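You operate a simulated robot arm through the tools that you are given. There is no shell and no other tool. Be economical: measure what you need, move in short steps, check, and stop when the job is done.

The job below is to be done with a simulated robot arm. You get a single attempt, and the scene is never put back.

JOB
Unwrap small bobbin L207 and stand it back on the bobbin squares.
Fine: latch the film roll and swing the roller arm ON, wind all film back with the knob; arm OFF before lifting; leave the other bobbins.

It is judged by the outcome, as a careful person would: the job done as asked, and still so three seconds after it is handed in. It fails if anything else is knocked over, pushed out of place, dropped, spilled or broken.

ROBOT AND FRAMES
A 6-joint arm with a two-finger parallel gripper, fixed in place. Base frame: the origin is at the foot of the arm, x ahead of it, y to its left, z up; the work surface is at about z = 0.006. Lengths are in m, angles in rad, forces in N, time in s.
With the tool pointing down near the work surface it reaches from about 0.14 to 0.58 m from the base axis. Its first joint turns from -1.152 to 1.152 rad. Payload 2.1 kg.
The TCP is the grasp point between the finger pads, 0.03 m short of the fingertips. In the tool frame z runs along the fingers and y along their closing line. The gripper opens to 0.094 m. The fingers are 0.028 m wide and 0.01 m thick; the gripper's body (0.05 by 0.096 m) begins 0.055 m behind the TCP.
Orientation is that of the tool frame in the base frame, as a unit quaternion [w, x, y, z]. With the fingers straight down and closing along the base's y, the tool's x points along the base's -x, its y along +y and its z along -z.

CONTROLS
- The arm moves only by the tool jog_arm. Its argument "plan" is a list that holds one entry, the list of rows, each a list of 7 numbers: the finger opening in m, from 0 to 0.094, then the shift along the base's x, y, z in m, then the turn, a rotation vector about the base's x, y, z in rad. In form: [[[fingers, x, y, z, ax, ay, az], ...]]. A call has 1 to 20 rows; each row shifts and turns the commanded pose from where the row before left it. Rows are played at 5 a second. More than 0.05 m and 0.15 rad between two rows, or a gripper value outside its range, and nothing of the call is played. Where a pose cannot be reached the arm comes as near as it can. A force on the tool above 50 N (or 10 N above the force at the start of the call, whichever is more), or a blocked arm, ends the call early, and 0.2 s more pass. The fingers move at their own pace (about 0.072 m/s each) and stop on an object; they squeeze with about 37 N. The grip force told is the motor's: it shows also when the fingers shut on nothing. Time passes only in rows, and 0.2 s behind the last, so rows that do not move let the fingers close. The reply holds the time, the measured pose of the TCP, the force on the tool along the base axes, the opening and the grip force, in the units named above and with some noise, with the torque about the TCP (base axes, N m) and any sound that the robot's microphone picked up, and new pictures: "views" is both (left out), scene, wrist or none.
- Cameras (640 x 400 px; columns grow to the right, rows downward): "scene" is fixed at [0.0595, -0.3721, 0.4874]; the picture's right is [0.76, -0.66, 0.00], its down [-0.35, -0.40, -0.84] and it looks along [0.55, 0.64, -0.54] (base axes); focal length 233 px, centre (320, 200). "wrist" rides on the gripper at [0.076, 0.014, -0.102] in the tool frame; the picture's right is [-0.18, 0.98, 0.00], its down [-0.75, -0.14, -0.64] and it looks along [-0.63, -0.12, 0.77] (tool axes); focal length 243 px, centre (320, 200).
- point_at(camera, pixels): there is no depth. For up to 12 entries [column, row, z] of the newest picture of that camera ("zoom" is the newest enlarged one), the place [x, y] in the base frame at which the ray of that pixel passes the height z, good to about 0.003 m. No time passes.
- enlarge(camera, box): a new picture of the part [left, top, right, bottom] of that camera's present view, enlarged. No time passes.
- sign_off(): hands the job in; it is judged then, once.

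Keep the steps short. Do not move on a guess: measure, check each grasp and each placing, and mend mistakes. In all there are 80 turns and 200 pictures (those below and enlarged ones count). Leave the gripper open and the arm clear of the work at the hand-in unless told otherwise, and finish with a single line.

The tools are called after "Emit:" by a JSON object that holds its "api" and its "payload". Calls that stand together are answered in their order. jog_arm: Moves the arm, as the interface text tells. Its arguments: {"type":"object","properties":{"plan":{"type":"array","items":{"type":"array","items":{"type":"array","items":{"type":"number"}}}},"views":{"type":"string","enum":["both","scene","wrist","none"]}},"required":["plan"]} The other tools are called the same way: point_at (camera, pixels) gives the place at which the rays of pixels pass given heights; enlarge (camera, box) takes an enlarged picture of a part of a camera's view; sign_off () hands the job in.

At the start:

```text
time: 0.0
eef_pos: [0.3407, -0.0385, 0.3506]
tcp_rot: [0.0, 0.0, 1.0, 0.0]
ft_force: [0.0, -0.8, 0.1]
wrist_torque: [0.0, 0.03, -0.03]
grip_width: 0.0942
gripper_force: 0.0
```

scene: 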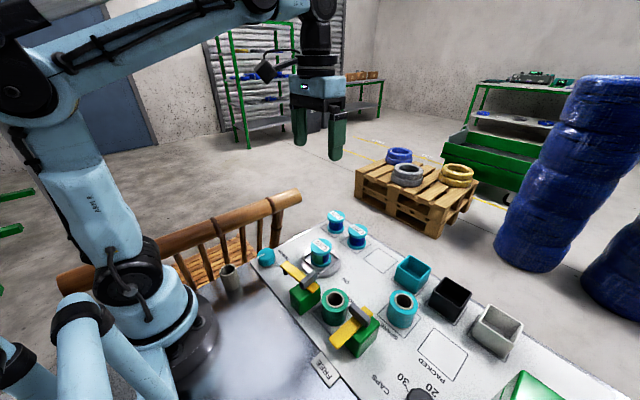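
wrist: 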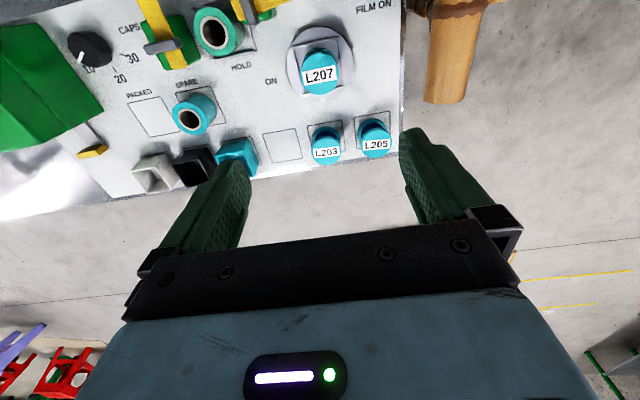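

I see a panel with several bobbins, a turntable carrying L207 (wrist px 320,72), and coloured levers. I'll enlarge both views to understand the mechanism.

Emit:
{"api": "enlarge", "payload": {"camera": "scene", "box": [230, 200, 430, 370]}}

Emit:
{"api": "enlarge", "payload": {"camera": "wrist", "box": [60, 0, 420, 200]}}

Emit:
{"api": "enlarge", "payload": {"camera": "scene", "box": [340, 290, 640, 400]}}

```text
2.35 times, centred on (330, 285) of scene
```

zoom: 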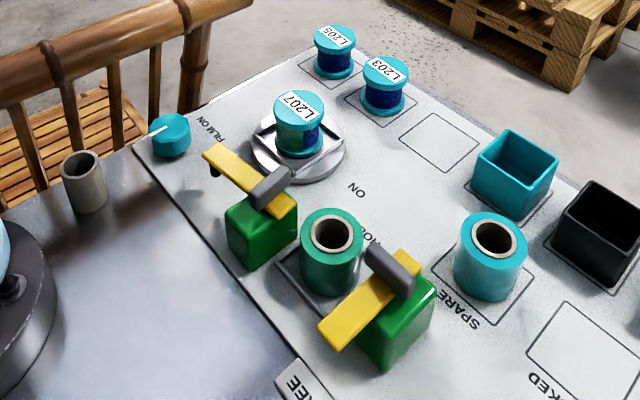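

```text
1.78 times, centred on (240, 100) of wrist
```

zoom: 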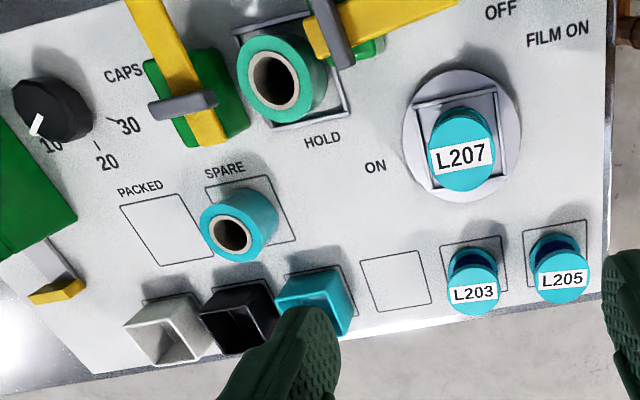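

```text
2.13 times, centred on (490, 345) of scene
```

zoom: 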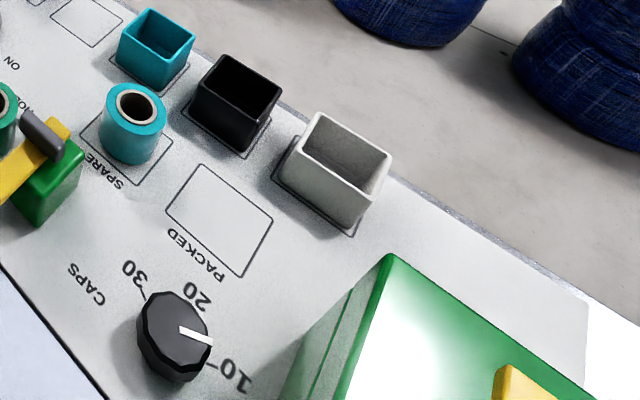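

I'll measure the main items from the wrist view at approximate heights.

Emit:
{"api": "point_at", "payload": {"camera": "wrist", "pixels": [[320, 72, 0.06], [320, 92, 0.01], [217, 30, 0.06], [195, 113, 0.05], [160, 46, 0.05], [240, 8, 0.05], [326, 160, 0.04], [375, 150, 0.04], [281, 146, 0.006], [90, 48, 0.03], [373, 5, 0.006], [272, 82, 0.006]]}}

Emit:
{"api": "point_at", "payload": {"camera": "scene", "pixels": [[266, 256, 0.02], [320, 246, 0.06], [335, 297, 0.06], [403, 298, 0.05], [335, 216, 0.04], [357, 230, 0.04], [381, 260, 0.006], [283, 266, 0.05], [318, 292, 0.05], [333, 342, 0.05], [369, 310, 0.05], [326, 370, 0.006]]}}

```text
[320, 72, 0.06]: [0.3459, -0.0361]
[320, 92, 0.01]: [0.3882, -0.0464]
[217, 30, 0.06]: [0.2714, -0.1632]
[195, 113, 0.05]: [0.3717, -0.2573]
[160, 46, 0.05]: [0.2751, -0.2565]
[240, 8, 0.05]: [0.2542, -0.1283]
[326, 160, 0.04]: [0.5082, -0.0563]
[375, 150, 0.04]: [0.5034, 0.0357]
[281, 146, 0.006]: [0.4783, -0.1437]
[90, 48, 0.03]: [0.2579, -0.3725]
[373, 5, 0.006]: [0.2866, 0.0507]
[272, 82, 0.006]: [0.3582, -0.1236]
```

```text
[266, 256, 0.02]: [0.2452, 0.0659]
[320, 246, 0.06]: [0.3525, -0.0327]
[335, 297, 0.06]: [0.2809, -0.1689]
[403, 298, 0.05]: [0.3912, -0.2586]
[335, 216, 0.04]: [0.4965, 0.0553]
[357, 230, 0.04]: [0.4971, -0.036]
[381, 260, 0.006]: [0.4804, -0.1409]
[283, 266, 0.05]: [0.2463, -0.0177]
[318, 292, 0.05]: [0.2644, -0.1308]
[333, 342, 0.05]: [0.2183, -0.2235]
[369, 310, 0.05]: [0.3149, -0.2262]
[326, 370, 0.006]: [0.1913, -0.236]
```

Next I'll back the arm off at height so the wrist camera sees the levers, knob and labels near the base.

Emit:
{"api": "jog_arm", "payload": {"plan": [[[0.094, -0.04, -0.01, 0, 0, 0, 0], [0.094, -0.04, -0.01, 0, 0, 0, 0], [0.094, -0.04, -0.01, 0, 0, 0, 0], [0.094, -0.02, -0.01, 0, 0, 0, 0], [0.094, 0, 0, 0, 0, 0, 0]]]}}

```text
time: 1.2
eef_pos: [0.1986, -0.0785, 0.3519]
tcp_rot: [0.001, 0.001, 1.0, -0.001]
ft_force: [-1.3, -0.4, -0.9]
wrist_torque: [0.01, 0.03, 0.02]
grip_width: 0.0938
gripper_force: 0.0
```

scene: 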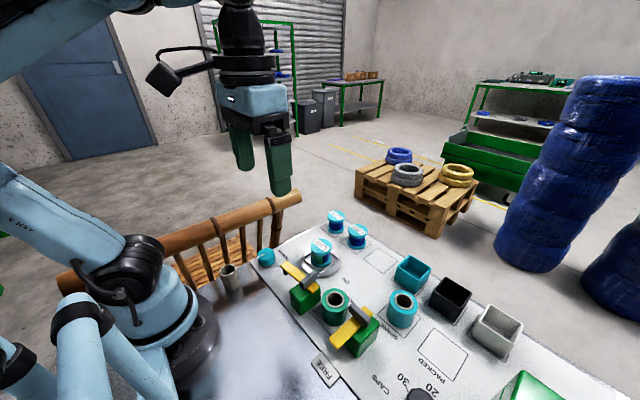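
wrist: 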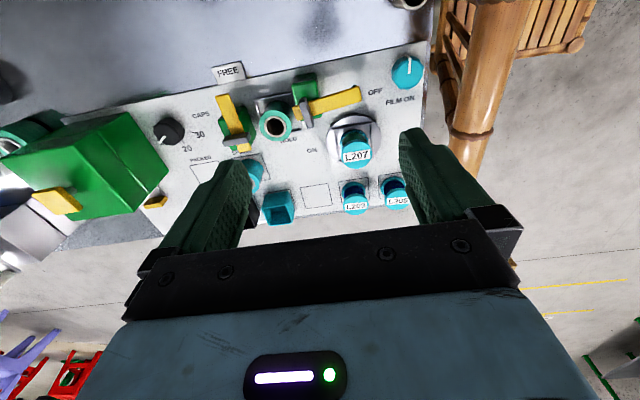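

Emit:
{"api": "enlarge", "payload": {"camera": "wrist", "box": [190, 45, 440, 201]}}

Emit:
{"api": "point_at", "payload": {"camera": "wrist", "pixels": [[407, 72, 0.02], [228, 73, 0.01], [353, 97, 0.05], [298, 112, 0.05], [225, 97, 0.05], [238, 148, 0.05], [275, 122, 0.06], [304, 88, 0.04], [374, 92, 0.006], [312, 150, 0.006]]}}

```text
2.56 times, centred on (315, 123) of wrist
```

zoom: 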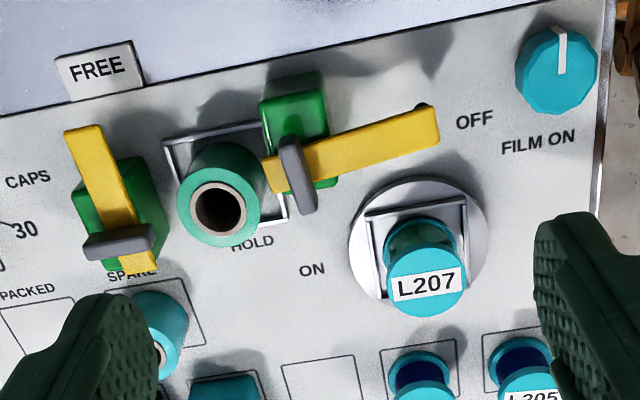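

```text
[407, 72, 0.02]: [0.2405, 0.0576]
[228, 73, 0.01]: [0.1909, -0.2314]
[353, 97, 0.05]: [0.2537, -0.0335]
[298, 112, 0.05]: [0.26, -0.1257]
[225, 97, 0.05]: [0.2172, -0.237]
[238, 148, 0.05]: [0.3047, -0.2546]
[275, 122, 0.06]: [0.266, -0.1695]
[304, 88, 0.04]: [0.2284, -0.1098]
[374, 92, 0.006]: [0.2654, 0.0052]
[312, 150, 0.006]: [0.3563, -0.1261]
```

Enlarged pictures stay sharp, so I'll use tighter boxes from here on the levers, the knob and L207.

Emit:
{"api": "enlarge", "payload": {"camera": "scene", "box": [275, 230, 355, 280]}}

Emit:
{"api": "enlarge", "payload": {"camera": "scene", "box": [310, 285, 400, 395]}}

Emit:
{"api": "enlarge", "payload": {"camera": "wrist", "box": [200, 60, 330, 160]}}

Emit:
{"api": "enlarge", "payload": {"camera": "wrist", "box": [320, 40, 440, 120]}}

```text
8.00 times, centred on (315, 255) of scene
```

zoom: 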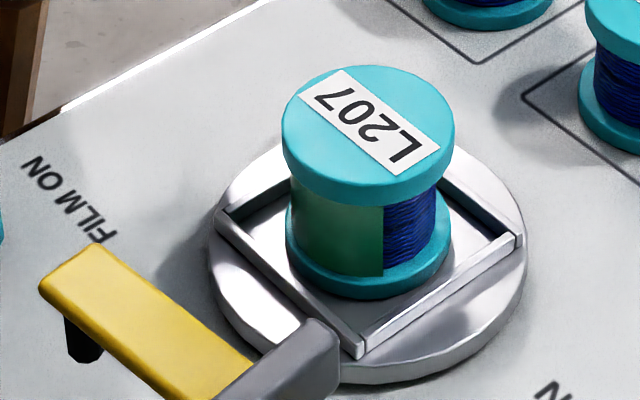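

```text
3.64 times, centred on (355, 340) of scene
```

zoom: 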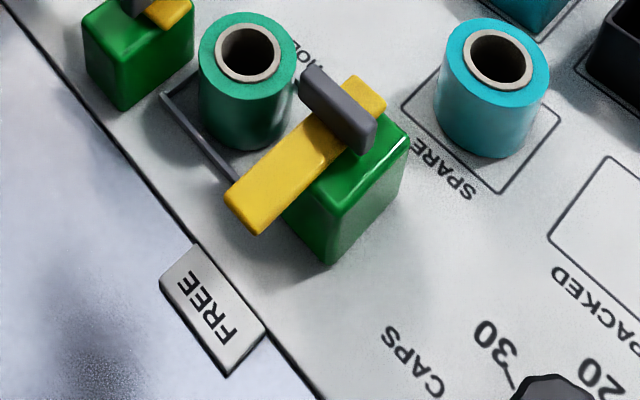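

```text
4.00 times, centred on (265, 110) of wrist
```

zoom: 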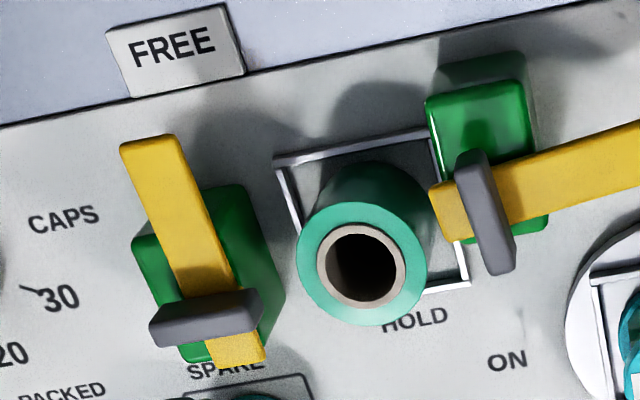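

```text
5.00 times, centred on (380, 80) of wrist
```

zoom: 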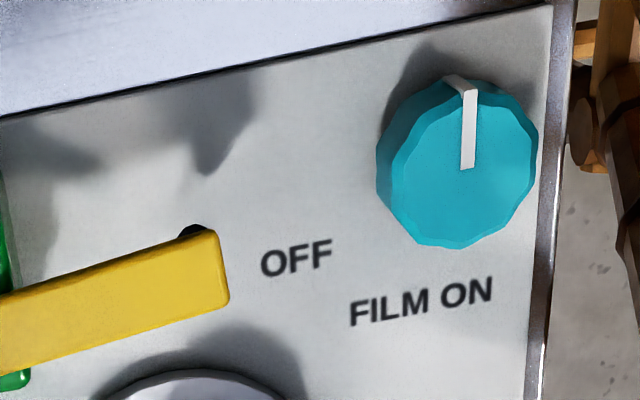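

L207 carries a green film patch over about half its thread. Both levers point at FREE and OFF now. To get heights, I'll project the same features from both cameras at two heights each.

Emit:
{"api": "point_at", "payload": {"camera": "wrist", "pixels": [[222, 96.25, 0.05], [222, 96.25, 0.09], [236.25, 137.5, 0.05], [236.25, 137.5, 0.09], [306.25, 111.25, 0.05], [306.25, 111.25, 0.09], [275, 126.25, 0.05], [275, 126.25, 0.09], [360.4, 93, 0.05], [360.4, 93, 0.09], [356.8, 156.2, 0.05], [356.8, 156.2, 0.09]]}}

Emit:
{"api": "point_at", "payload": {"camera": "scene", "pixels": [[333.8, 341.4, 0.05], [333.8, 341.4, 0.09], [361, 312, 0.05], [361, 312, 0.09], [308.7, 277.8, 0.05], [308.7, 277.8, 0.09], [335, 299.3, 0.05], [335, 299.3, 0.09], [283.5, 263.1, 0.05], [283.5, 263.1, 0.09], [321.5, 245.25, 0.05], [321.5, 245.25, 0.09]]}}

Emit:
{"api": "point_at", "payload": {"camera": "wrist", "pixels": [[409, 73, 0.02], [409, 73, 0.05]]}}

Emit:
{"api": "point_at", "payload": {"camera": "scene", "pixels": [[266.2, 253.1, 0.02], [266.2, 253.1, 0.05]]}}

```text
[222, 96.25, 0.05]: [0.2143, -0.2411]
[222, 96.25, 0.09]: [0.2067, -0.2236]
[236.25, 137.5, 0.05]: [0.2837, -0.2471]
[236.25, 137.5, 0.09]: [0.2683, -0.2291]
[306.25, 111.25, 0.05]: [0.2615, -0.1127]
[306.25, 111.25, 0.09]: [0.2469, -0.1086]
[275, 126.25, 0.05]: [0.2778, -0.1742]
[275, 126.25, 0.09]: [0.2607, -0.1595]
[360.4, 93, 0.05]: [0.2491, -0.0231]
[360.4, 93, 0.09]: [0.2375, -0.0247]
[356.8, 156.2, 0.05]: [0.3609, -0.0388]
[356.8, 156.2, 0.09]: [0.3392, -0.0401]
```

```text
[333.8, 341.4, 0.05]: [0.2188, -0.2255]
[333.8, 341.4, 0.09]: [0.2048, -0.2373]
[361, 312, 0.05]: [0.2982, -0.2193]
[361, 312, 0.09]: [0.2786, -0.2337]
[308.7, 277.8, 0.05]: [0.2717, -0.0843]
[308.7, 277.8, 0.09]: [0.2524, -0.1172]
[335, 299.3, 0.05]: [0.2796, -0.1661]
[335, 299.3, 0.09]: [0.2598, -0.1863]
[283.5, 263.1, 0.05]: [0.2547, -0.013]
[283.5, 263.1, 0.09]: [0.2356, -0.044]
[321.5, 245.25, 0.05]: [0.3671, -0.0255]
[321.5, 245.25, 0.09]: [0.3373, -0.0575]
```

```text
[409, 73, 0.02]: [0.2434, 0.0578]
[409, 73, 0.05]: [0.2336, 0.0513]
```

```text
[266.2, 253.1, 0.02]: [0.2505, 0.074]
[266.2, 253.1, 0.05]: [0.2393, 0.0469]
```

By triangulation the latch fin is at about (0.276,-0.232), top z≈0.084, with its lever along -x. The roll top is at (0.274,-0.171), z≈0.059. The roller-arm fin is at (0.2535,-0.110), z≈0.081, with the arm along +y. The bobbin top is at (0.353,-0.040), z≈0.067. The knob is at (0.239,0.053), z≈0.043. I'll move above the latch fin with the hand turned +90°, so the fingers close along x.

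Emit:
{"api": "jog_arm", "payload": {"plan": [[[0.05, 0.007, -0.0139, -0.0165, 0, 0, 0.1428], [0.05, 0.007, -0.0139, -0.0165, 0, 0, 0.1428], [0.05, 0.007, -0.0139, -0.0165, 0, 0, 0.1428], [0.05, 0.007, -0.0139, -0.0165, 0, 0, 0.1428], [0.05, 0.007, -0.0139, -0.0165, 0, 0, 0.1428], [0.05, 0.007, -0.0139, -0.0165, 0, 0, 0.1428], [0.05, 0.007, -0.0139, -0.0165, 0, 0, 0.1428], [0.05, 0.007, -0.0139, -0.0165, 0, 0, 0.1428], [0.05, 0.007, -0.0139, -0.0165, 0, 0, 0.1428], [0.05, 0.007, -0.0139, -0.0165, 0, 0, 0.1428], [0.05, 0.007, -0.0139, -0.0165, 0, 0, 0.1428], [0.05, 0, 0, 0, 0, 0, 0]]]}}

```text
time: 3.8
eef_pos: [0.2781, -0.2305, 0.169]
tcp_rot: [0.001, -0.707, 0.707, 0.0]
ft_force: [0.6, -0.7, 0.0]
wrist_torque: [0.0, 0.0, 0.0]
grip_width: 0.0504
gripper_force: 0.1
```

scene: 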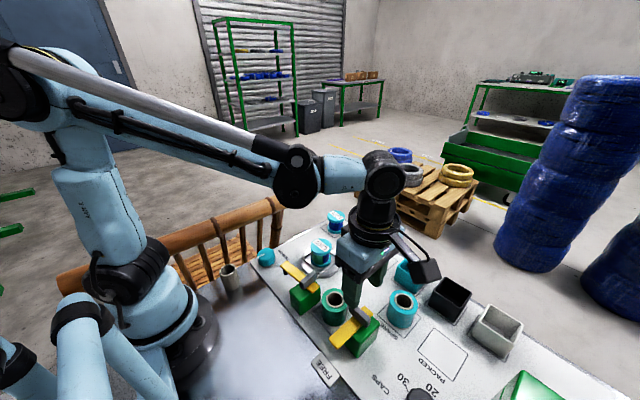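
wrist: 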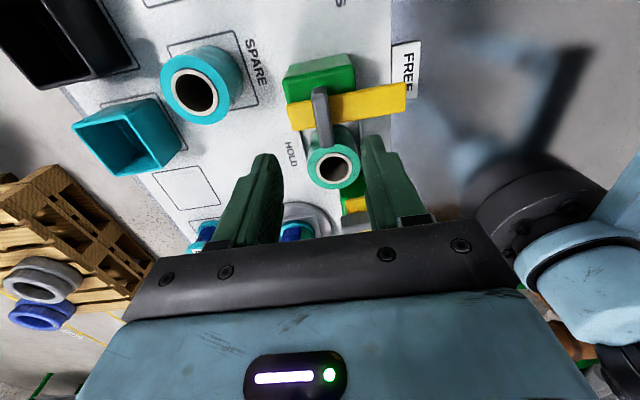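

Now I'll measure the latch fin and lever more precisely from this closer view.

Emit:
{"api": "enlarge", "payload": {"camera": "wrist", "box": [270, 45, 420, 195]}}

Emit:
{"api": "point_at", "payload": {"camera": "wrist", "pixels": [[320, 92, 0.084], [330, 145, 0.084], [406, 90, 0.071], [290, 115, 0.071], [333, 168, 0.059]]}}

```text
2.67 times, centred on (345, 120) of wrist
```

zoom: 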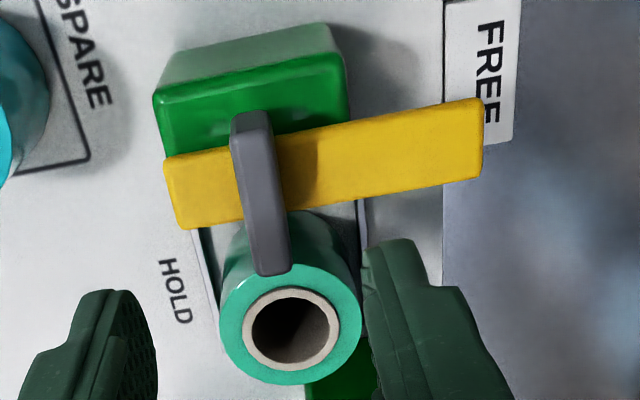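

```text
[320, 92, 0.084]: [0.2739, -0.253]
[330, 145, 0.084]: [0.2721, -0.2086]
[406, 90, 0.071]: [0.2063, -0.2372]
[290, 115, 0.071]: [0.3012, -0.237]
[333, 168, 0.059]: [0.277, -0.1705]
```

The fin runs y≈-0.251 to -0.210 at x≈0.273. I'll lower so the fingertips reach z≈0.075 (TCP 0.105), straddling the fin, and then close.

Emit:
{"api": "jog_arm", "payload": {"plan": [[[0.05, -0.005, -0.001, -0.02, 0, 0, 0], [0.05, 0, 0, -0.022, 0, 0, 0], [0.05, 0, 0, -0.012, 0, 0, 0], [0.05, 0, 0, -0.009, 0, 0, 0], [0.05, 0, 0, 0, 0, 0, 0], [0.0, 0, 0, 0, 0, 0, 0], [0.0, 0, 0, 0, 0, 0, 0], [0.0, 0, 0, 0, 0, 0, 0]]]}}

```text
time: 5.6
eef_pos: [0.2752, -0.2325, 0.1061]
tcp_rot: [-0.004, 0.707, -0.707, 0.003]
ft_force: [32.5, -4.0, -17.5]
wrist_torque: [0.61, -0.15, 0.04]
grip_width: 0.0118
gripper_force: 45.3
```

scene: 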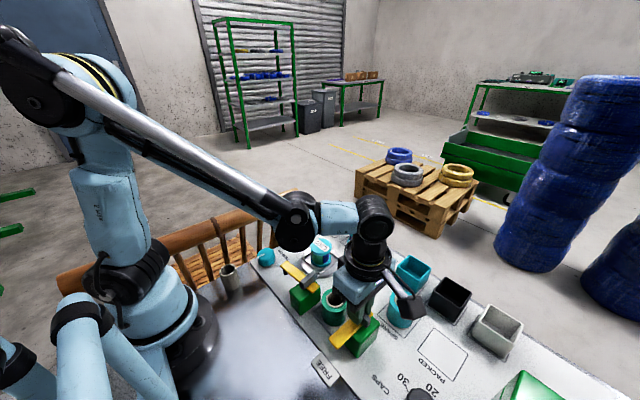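
wrist: 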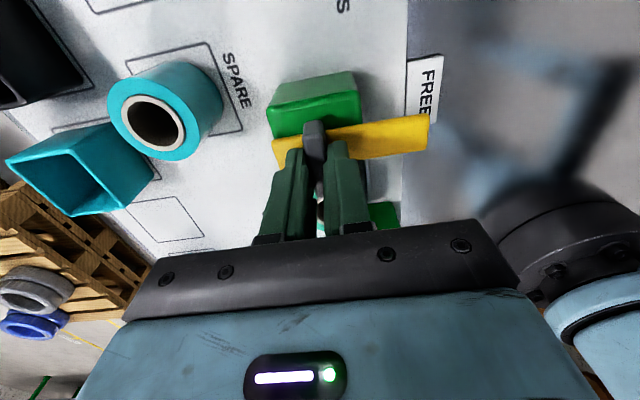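

The fin is gripped (opening 0.0118), but there's a 32 N side force, so I'm a few mm off its centre. I'll ease +x and see where it relaxes.

Emit:
{"api": "jog_arm", "payload": {"plan": [[[0.0, 0.002, 0, 0.0, 0, 0, 0], [0.0, 0.001, 0, 0.0, 0, 0, 0], [0.0, 0, 0, 0, 0, 0, 0]]], "views": "none"}}

```text
time: 6.4
eef_pos: [0.2747, -0.2314, 0.1073]
tcp_rot: [-0.001, -0.706, 0.709, 0.002]
ft_force: [0.7, 1.4, 21.7]
wrist_torque: [-0.5, -0.26, -0.02]
grip_width: 0.0119
gripper_force: 45.0
```

The side force is gone. I'll turn the latch clockwise by a first small amount and read the torque.

Emit:
{"api": "jog_arm", "payload": {"plan": [[[0.0, 0, 0, 0, 0, 0, -0.1], [0.0, 0, 0, 0, 0, 0, -0.1], [0.0, 0, 0, 0, 0, 0, -0.1], [0.0, 0, 0, 0, 0, 0, 0]]]}}

```text
time: 7.4
eef_pos: [0.2751, -0.2314, 0.1076]
tcp_rot: [0.001, -0.592, 0.806, -0.001]
ft_force: [0.7, -3.8, 42.3]
wrist_torque: [-0.03, 0.01, -0.01]
grip_width: 0.0118
gripper_force: 44.5
```

scene: 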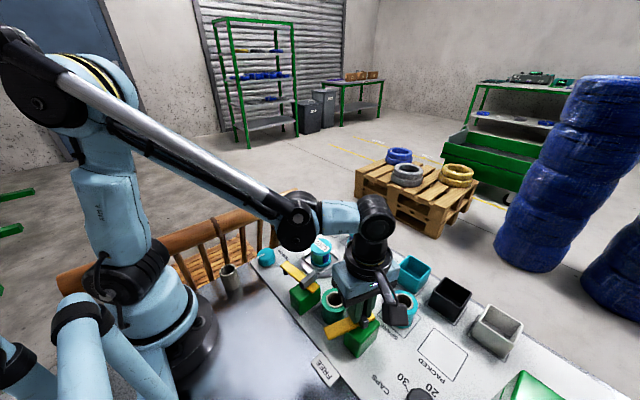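
wrist: 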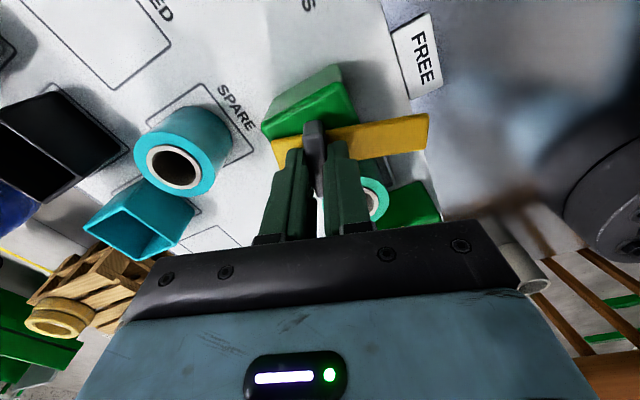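

The lever follows. Fz is 42 N, so the fingertips are pressing on the bar. I'll lift the command 2 mm while turning on.

Emit:
{"api": "jog_arm", "payload": {"plan": [[[0.0, 0, 0, 0.002, 0, 0, 0], [0.0, 0, 0, 0, 0, 0, -0.12], [0.0, 0, 0, 0, 0, 0, -0.12], [0.0, 0, 0, 0, 0, 0, -0.12], [0.0, 0, 0, 0, 0, 0, -0.12], [0.0, 0, 0, 0, 0, 0, 0]]]}}

```text
time: 8.8
eef_pos: [0.2752, -0.2322, 0.1094]
tcp_rot: [0.002, -0.382, 0.924, -0.001]
ft_force: [13.5, -11.6, -42.7]
wrist_torque: [-0.16, -0.12, 0.02]
grip_width: 0.0119
gripper_force: 45.3
```

scene: 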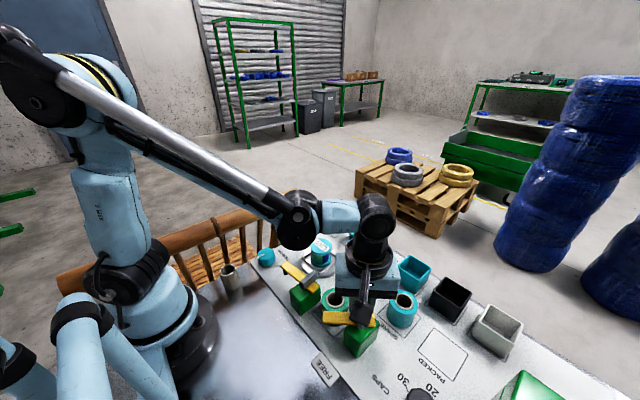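
wrist: 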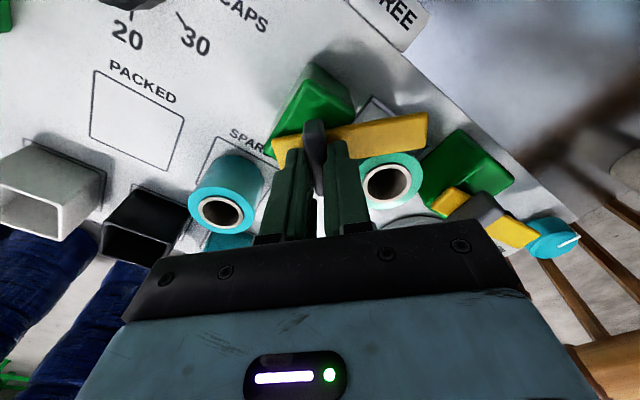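

Now Fz pulls -42 N, so I'll come down 1 mm and turn the remaining 0.79 rad in two parts.

Emit:
{"api": "jog_arm", "payload": {"plan": [[[0.0, 0, 0, -0.001, 0, 0, 0], [0.0, -0.0005, 0.0005, 0, 0, 0, -0.12], [0.0, 0, 0, 0, 0, 0, -0.12], [0.0, 0, 0, 0, 0, 0, -0.12], [0.0, 0, 0, 0, 0, 0, 0]]], "views": "none"}}

```text
time: 10.0
eef_pos: [0.2771, -0.232, 0.1091]
tcp_rot: [0.003, -0.212, 0.977, -0.005]
ft_force: [23.7, -23.7, 17.4]
wrist_torque: [-0.71, 0.85, 0.04]
grip_width: 0.012
gripper_force: 45.2
```

Emit:
{"api": "jog_arm", "payload": {"plan": [[[0.0, 0.0015, -0.0015, 0, 0, 0, 0], [0.0, 0, 0, 0, 0, 0, -0.12], [0.0, 0, 0, 0, 0, 0, -0.12], [0.0, 0, 0, 0, 0, 0, 0]]]}}

```text
time: 11.0
eef_pos: [0.2765, -0.2329, 0.1087]
tcp_rot: [0.001, -0.093, 0.996, -0.001]
ft_force: [11.3, -4.6, 31.5]
wrist_torque: [0.11, -1.13, 0.01]
grip_width: 0.0116
gripper_force: 44.5
```

scene: 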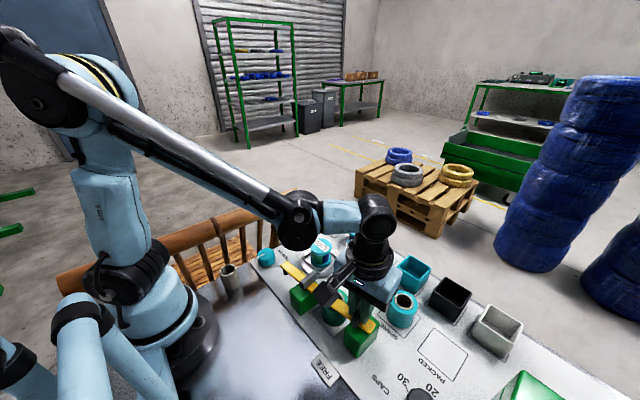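
wrist: 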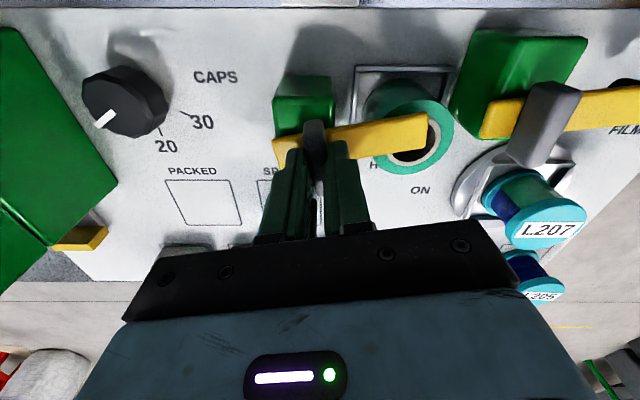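

The bar now lies over the roll. I'll finish the last ~0.19 rad, feeling for the stop.

Emit:
{"api": "jog_arm", "payload": {"plan": [[[0.0, 0, 0, 0, 0, 0, -0.1], [0.0, 0, 0, 0, 0, 0, -0.09], [0.0, 0, 0, 0, 0, 0, 0]]]}}

```text
time: 11.8
eef_pos: [0.2755, -0.2329, 0.1076]
tcp_rot: [0.001, 0.001, 1.0, 0.001]
ft_force: [11.6, -1.8, 41.4]
wrist_torque: [-0.02, -0.34, 0.17]
grip_width: 0.0118
gripper_force: 45.1
```

scene: 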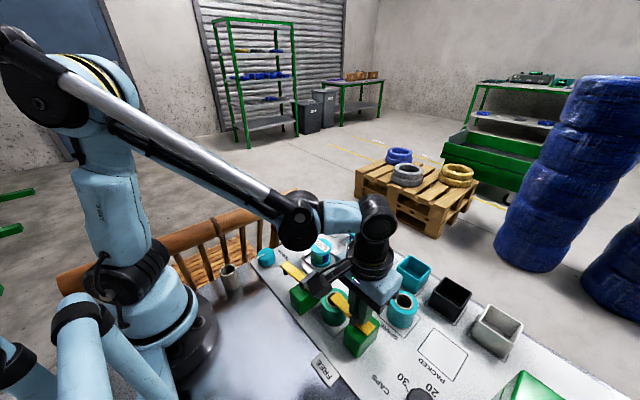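
wrist: 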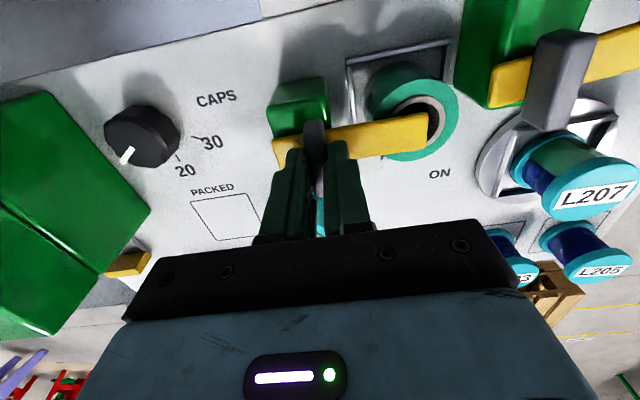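

Torque about z rose to 0.17, and the bar is across the roll at 90°, so it is at the stop. I'll open, rise and check.

Emit:
{"api": "jog_arm", "payload": {"plan": [[[0.05, 0, 0, 0, 0, 0, 0], [0.05, 0, 0, 0, 0, 0, 0], [0.05, 0, 0, 0.03, 0, 0, 0], [0.05, 0, 0, 0.04, 0, 0, 0], [0.05, -0.02, 0.03, 0.02, 0, 0, 0], [0.05, 0, 0.03, 0, 0, 0, 0], [0.05, 0, 0, 0, 0, 0, 0]]]}}

Emit:
{"api": "enlarge", "payload": {"camera": "scene", "box": [250, 220, 410, 370]}}

Emit:
{"api": "enlarge", "payload": {"camera": "wrist", "box": [160, 30, 480, 230]}}

```text
time: 13.4
eef_pos: [0.2573, -0.1707, 0.1973]
tcp_rot: [0.0, 0.002, 1.0, 0.0]
ft_force: [0.4, 0.0, 0.7]
wrist_torque: [-0.03, 0.0, 0.01]
grip_width: 0.0499
gripper_force: 0.1
```

scene: 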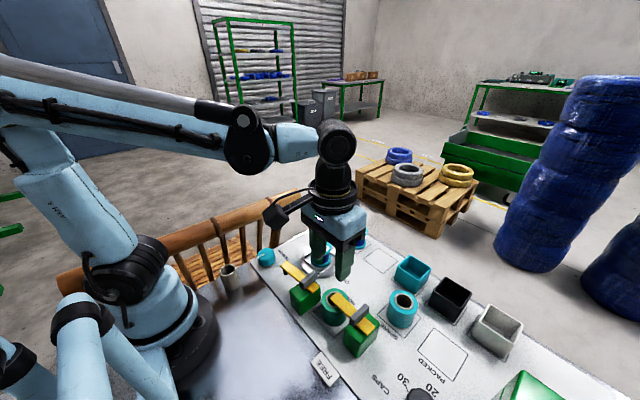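
wrist: 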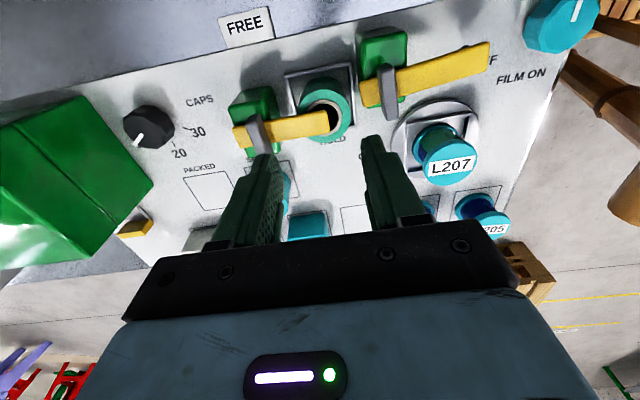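

```text
2.67 times, centred on (330, 295) of scene
```

zoom: 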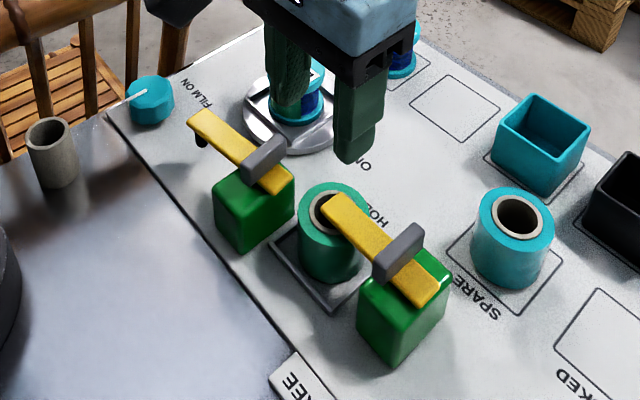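

```text
2.00 times, centred on (320, 130) of wrist
```

zoom: 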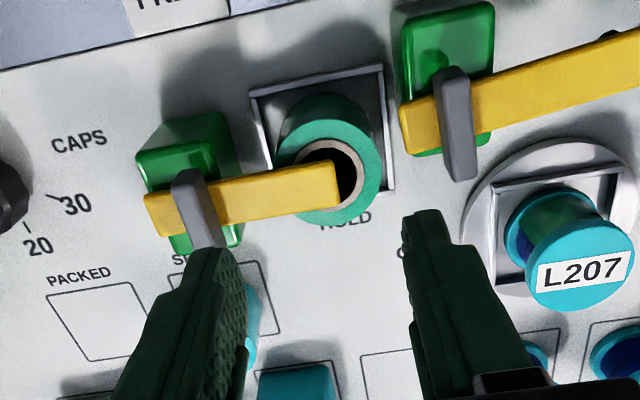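

The latch bar is over the roll, pointing at HOLD. Next I'll measure the roller-arm fin (zoom px about (440,75) to (465,175)).

Emit:
{"api": "point_at", "payload": {"camera": "wrist", "pixels": [[379, 70, 0.082], [387, 113, 0.082], [383, 92, 0.082], [362, 97, 0.071], [488, 52, 0.071], [448, 165, 0.067]]}}

Emit:
{"api": "point_at", "payload": {"camera": "scene", "pixels": [[308.6, 277.5, 0.083]]}}

```text
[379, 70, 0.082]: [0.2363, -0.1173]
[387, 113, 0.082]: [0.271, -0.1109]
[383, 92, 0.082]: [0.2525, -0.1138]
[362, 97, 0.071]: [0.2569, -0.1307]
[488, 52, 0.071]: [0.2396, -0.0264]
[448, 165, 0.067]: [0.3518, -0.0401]
```

```text
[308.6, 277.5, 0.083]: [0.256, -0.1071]
```

Fin centre is (0.254,-0.111), running along x. The hand's current yaw fits, so I'll descend over it and close.

Emit:
{"api": "jog_arm", "payload": {"plan": [[[0.05, -0.002, 0.03, 0, 0, 0, 0], [0.05, 0, 0.0295, -0.01, 0, 0, 0], [0.05, 0, 0, -0.04, 0, 0, 0], [0.05, 0, 0, -0.025, 0, 0, 0], [0.05, 0, 0, -0.014, 0, 0, 0], [0.05, 0, 0, 0, 0, 0, 0], [0.0, 0, 0, 0, 0, 0, 0], [0.0, 0, 0, 0, 0, 0, 0], [0.0, 0, 0, 0, 0, 0, 0]]]}}

```text
time: 15.4
eef_pos: [0.2553, -0.11, 0.1068]
tcp_rot: [0.001, 0.0, 1.0, 0.006]
ft_force: [6.6, 35.7, -6.1]
wrist_torque: [0.32, 0.89, 0.01]
grip_width: 0.0121
gripper_force: 44.6
```

scene: 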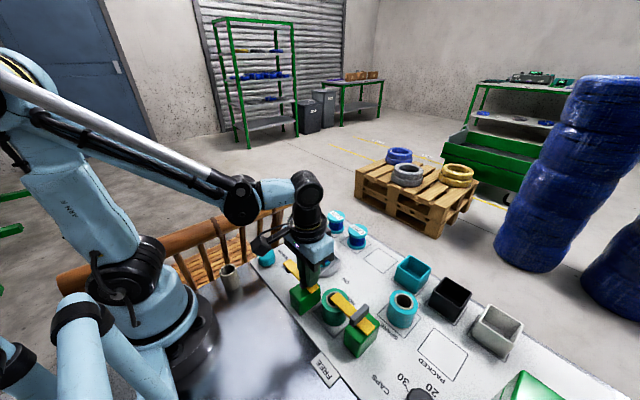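
wrist: 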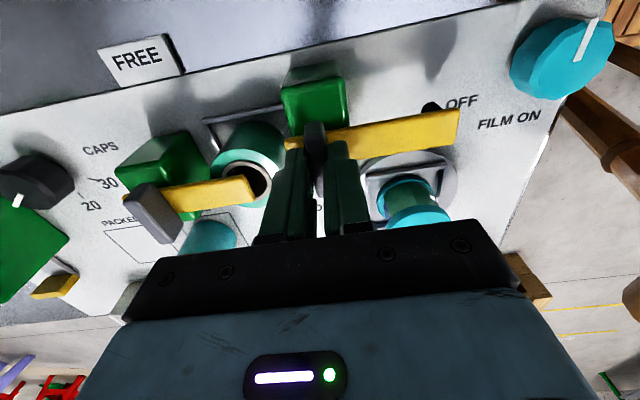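

Gripped (0.0121). The +y force of 36 N means I'm about 2–3 mm short in y. I'll relieve that, then turn clockwise in small parts.

Emit:
{"api": "jog_arm", "payload": {"plan": [[[0.0, 0, 0.002, 0, 0, 0, 0], [0.0, 0, 0, 0, 0, 0, -0.1], [0.0, 0, 0, 0, 0, 0, -0.1], [0.0, 0, 0, 0, 0, 0, -0.1], [0.0, 0, 0, 0, 0, 0, 0]]]}}

```text
time: 16.6
eef_pos: [0.2547, -0.11, 0.1075]
tcp_rot: [0.001, 0.153, 0.988, 0.002]
ft_force: [1.7, 24.6, -42.7]
wrist_torque: [0.29, -0.19, -0.03]
grip_width: 0.0117
gripper_force: 45.2
```

scene: 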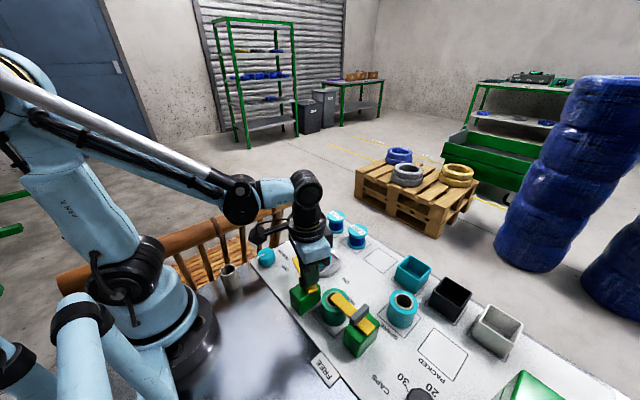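
wrist: 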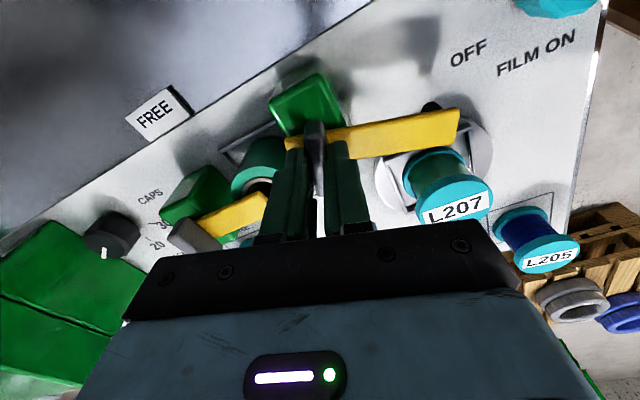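

It turns. I'll trim +1.5 mm in y and -1 mm in z, and continue while watching the gap to L207.

Emit:
{"api": "jog_arm", "payload": {"plan": [[[0.0, 0, 0.0015, -0.001, 0, 0, 0], [0.0, 0, 0, 0, 0, 0, -0.11], [0.0, 0, 0, 0, 0, 0, -0.11], [0.0, 0, 0, 0, 0, 0, -0.11], [0.0, 0, 0, 0, 0, 0, 0]]]}}

```text
time: 17.8
eef_pos: [0.2546, -0.1101, 0.1079]
tcp_rot: [0.001, 0.312, 0.95, -0.002]
ft_force: [1.0, -3.9, 43.6]
wrist_torque: [0.04, 0.08, -0.02]
grip_width: 0.0121
gripper_force: 45.3
```

scene: 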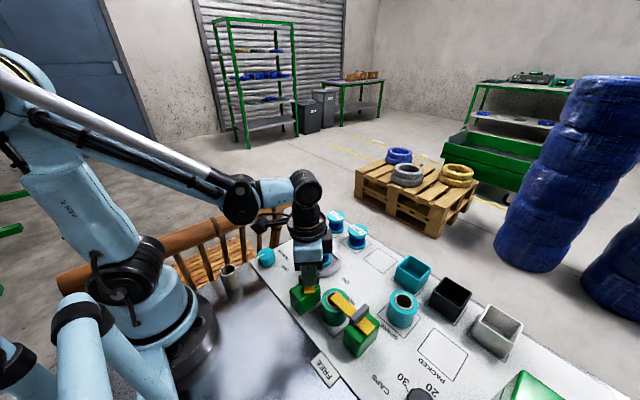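
wrist: 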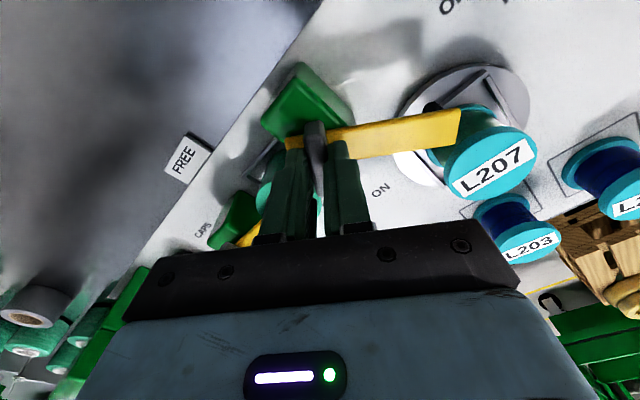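

Torque is near zero and the gap to L207 looks about 1 cm. I'll continue with small steps, raising 0.7 mm.

Emit:
{"api": "jog_arm", "payload": {"plan": [[[0.0, 0, 0, 0.0007, 0, 0, -0.1], [0.0, 0, 0, 0, 0, 0, -0.1], [0.0, 0, 0, 0, 0, 0, -0.1], [0.0, 0, 0, 0, 0, 0, 0]]]}}

```text
time: 18.8
eef_pos: [0.2553, -0.1091, 0.1068]
tcp_rot: [0.003, 0.451, 0.892, 0.0]
ft_force: [14.5, -16.8, -14.4]
wrist_torque: [-0.7, -0.48, 0.01]
grip_width: 0.0114
gripper_force: 45.1
```

scene: 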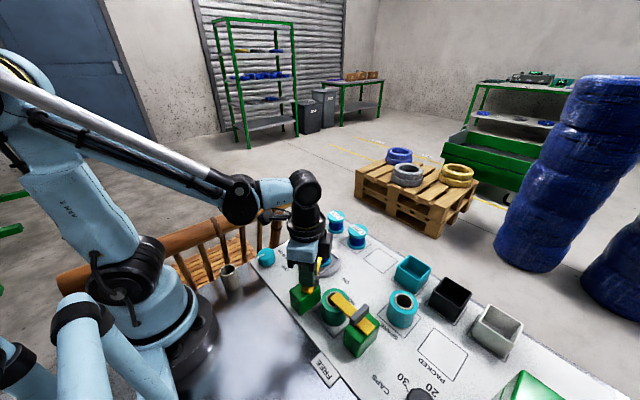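
wrist: 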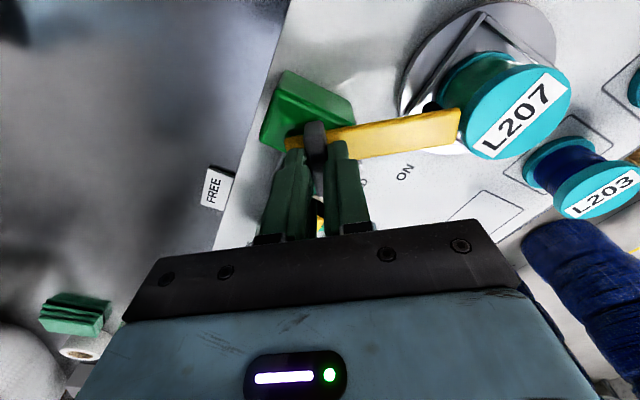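

At the closest point to L207 there's still no turning resistance. I'll trim x/y and continue.

Emit:
{"api": "jog_arm", "payload": {"plan": [[[0.0, 0.001, -0.001, 0.0003, 0, 0, -0.1], [0.0, 0, 0, 0, 0, 0, -0.1], [0.0, 0, 0, 0, 0, 0, -0.1], [0.0, 0, 0, 0, 0, 0, 0]]]}}

```text
time: 19.8
eef_pos: [0.2554, -0.1095, 0.109]
tcp_rot: [-0.001, 0.577, 0.817, 0.001]
ft_force: [-8.6, 3.1, -16.5]
wrist_torque: [0.18, 0.28, 1.85]
grip_width: 0.0197
gripper_force: 45.4
```

scene: 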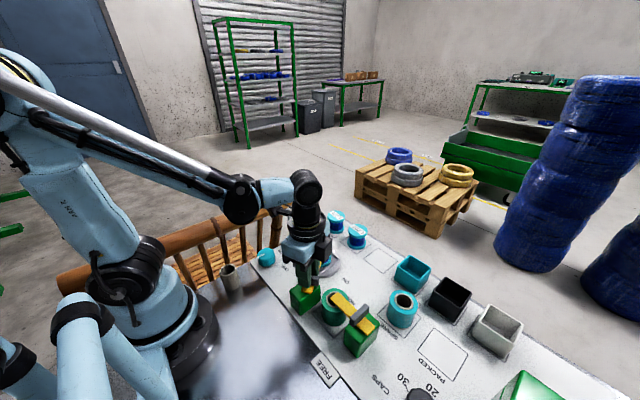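
wrist: 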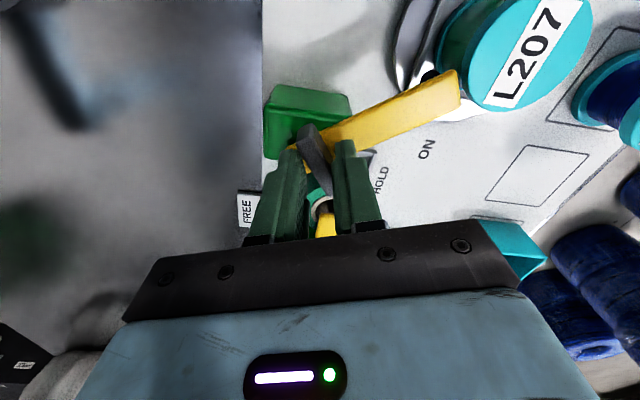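

The arm stopped at about 0.95 rad: torque 1.85, and the fin is skewing in the fingers. I'll back the hand off 0.25 rad to unload, then open, rise and inspect whether this is the ON stop or a contact.

Emit:
{"api": "jog_arm", "payload": {"plan": [[[0.0, 0, 0, 0, 0, 0, 0.1], [0.0, 0, 0, 0, 0, 0, 0.1], [0.0, 0, 0, 0, 0, 0, 0.05], [0.0, 0, 0, 0, 0, 0, 0], [0.05, 0, 0, 0, 0, 0, 0], [0.05, 0, 0, 0, 0, 0, 0], [0.05, 0, 0, 0.04, 0, 0, 0], [0.05, -0.0, 0, 0.05, 0, 0, 0], [0.05, -0.03, 0.0, 0.04, 0, 0, 0], [0.05, -0.03, 0, 0.04, 0, 0, 0], [0.05, 0, 0, 0, 0, 0, 0]]]}}

Emit:
{"api": "enlarge", "payload": {"camera": "scene", "box": [260, 220, 380, 310]}}

Emit:
{"api": "enlarge", "payload": {"camera": "wrist", "box": [240, 0, 480, 200]}}

```text
time: 22.2
eef_pos: [0.192, -0.1102, 0.2786]
tcp_rot: [0.0, 0.473, 0.881, 0.0]
ft_force: [0.0, -0.4, -0.3]
wrist_torque: [0.03, 0.0, -0.02]
grip_width: 0.0502
gripper_force: 0.1
```

scene: 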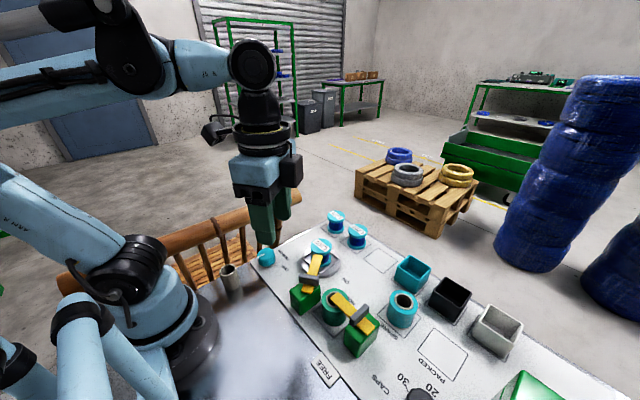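
wrist: 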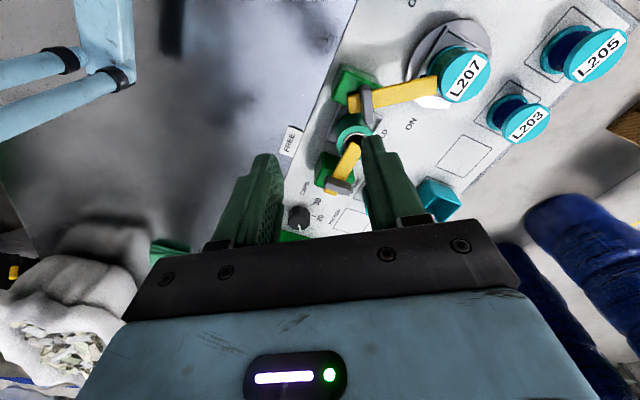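

```text
4.44 times, centred on (320, 265) of scene
```

zoom: 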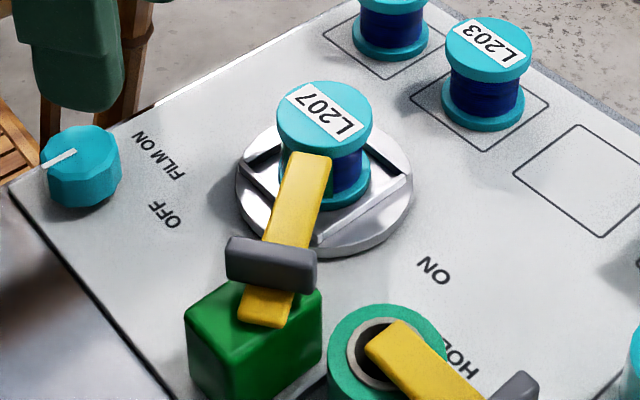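

```text
2.00 times, centred on (360, 100) of wrist
```

zoom: 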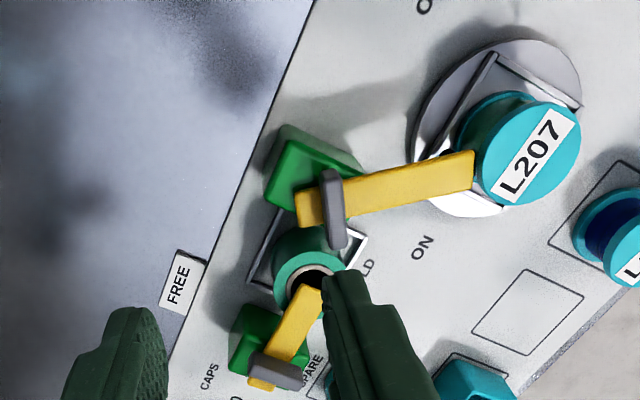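

I'll triangulate the arm tip and the bobbin to see whether they really touch.

Emit:
{"api": "point_at", "payload": {"camera": "wrist", "pixels": [[436.5, 87.5, 0.06], [436.5, 87.5, 0.075], [463.5, 77, 0.067], [463.5, 77, 0.06], [362, 102, 0.082]]}}

Emit:
{"api": "point_at", "payload": {"camera": "scene", "pixels": [[317.1, 255.5, 0.06], [317.1, 255.5, 0.075], [320.7, 245.3, 0.067], [320.7, 245.3, 0.06], [308.4, 277.5, 0.082]]}}

Emit:
{"api": "enlarge", "payload": {"camera": "scene", "box": [295, 230, 345, 275]}}

Emit:
{"api": "enlarge", "payload": {"camera": "wrist", "box": [390, 10, 500, 120]}}

```text
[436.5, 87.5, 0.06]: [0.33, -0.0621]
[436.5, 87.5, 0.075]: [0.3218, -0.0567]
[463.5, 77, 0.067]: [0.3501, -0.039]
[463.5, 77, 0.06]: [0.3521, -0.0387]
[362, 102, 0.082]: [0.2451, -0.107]
```

```text
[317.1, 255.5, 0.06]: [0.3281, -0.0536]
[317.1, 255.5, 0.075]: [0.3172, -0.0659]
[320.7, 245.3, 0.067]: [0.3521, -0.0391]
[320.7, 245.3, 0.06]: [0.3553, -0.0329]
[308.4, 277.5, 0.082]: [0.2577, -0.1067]
```

```text
8.89 times, centred on (320, 252) of scene
```

zoom: 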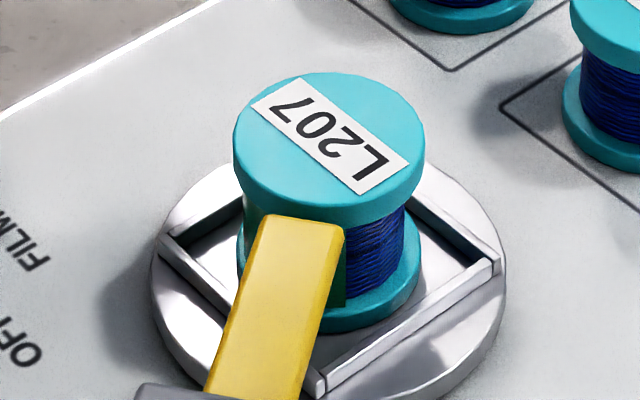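

```text
3.64 times, centred on (445, 65) of wrist
```

zoom: 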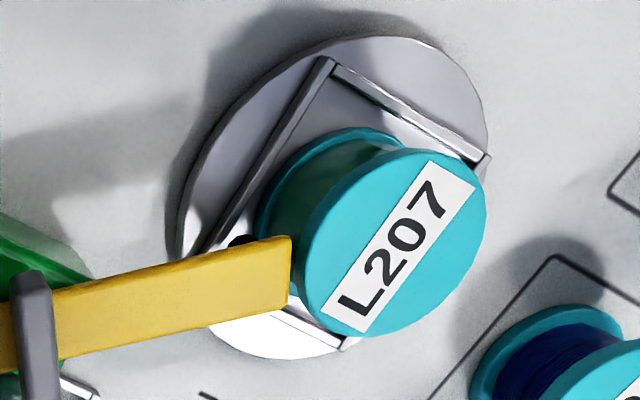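

The tip is at (0.324,-0.059) and the arm points exactly at the bobbin centre (0.93 vs 0.94 rad). The roller is at the bobbin against its stop, so this is ON. Next is the knob at (0.239,0.053). I'll go above it and measure it and the chair rail.

Emit:
{"api": "jog_arm", "payload": {"plan": [[[0.075, 0.0, 0.04, 0, 0, 0, 0], [0.075, 0.012, 0.04, -0.02, 0, 0, 0], [0.075, 0.012, 0.04, -0.03, 0, 0, 0], [0.075, 0.012, 0.043, -0.03, 0, 0, 0], [0.075, 0.011, 0, -0.03, 0, 0, 0], [0.075, 0, 0, 0, 0, 0, 0]]]}}

Emit:
{"api": "enlarge", "payload": {"camera": "scene", "box": [190, 180, 310, 280]}}

Emit:
{"api": "point_at", "payload": {"camera": "scene", "pixels": [[266.2, 253.1, 0.04], [200, 228, 0.0], [200, 228, 0.05], [240, 222, 0.0], [240, 222, 0.05], [231, 268, 0.04]]}}

```text
refused: row 3 steps farther than a row can; nothing moved
```

```text
4.00 times, centred on (250, 230) of scene
```

zoom: 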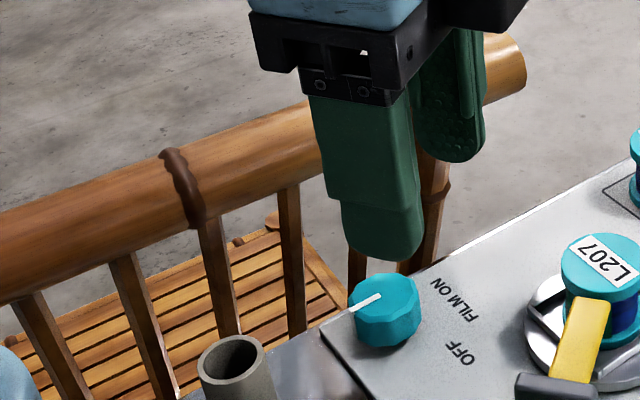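

```text
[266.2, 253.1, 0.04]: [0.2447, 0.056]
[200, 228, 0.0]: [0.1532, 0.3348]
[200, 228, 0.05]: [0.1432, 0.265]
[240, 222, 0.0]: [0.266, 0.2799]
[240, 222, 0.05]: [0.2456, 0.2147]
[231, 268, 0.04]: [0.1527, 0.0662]
```

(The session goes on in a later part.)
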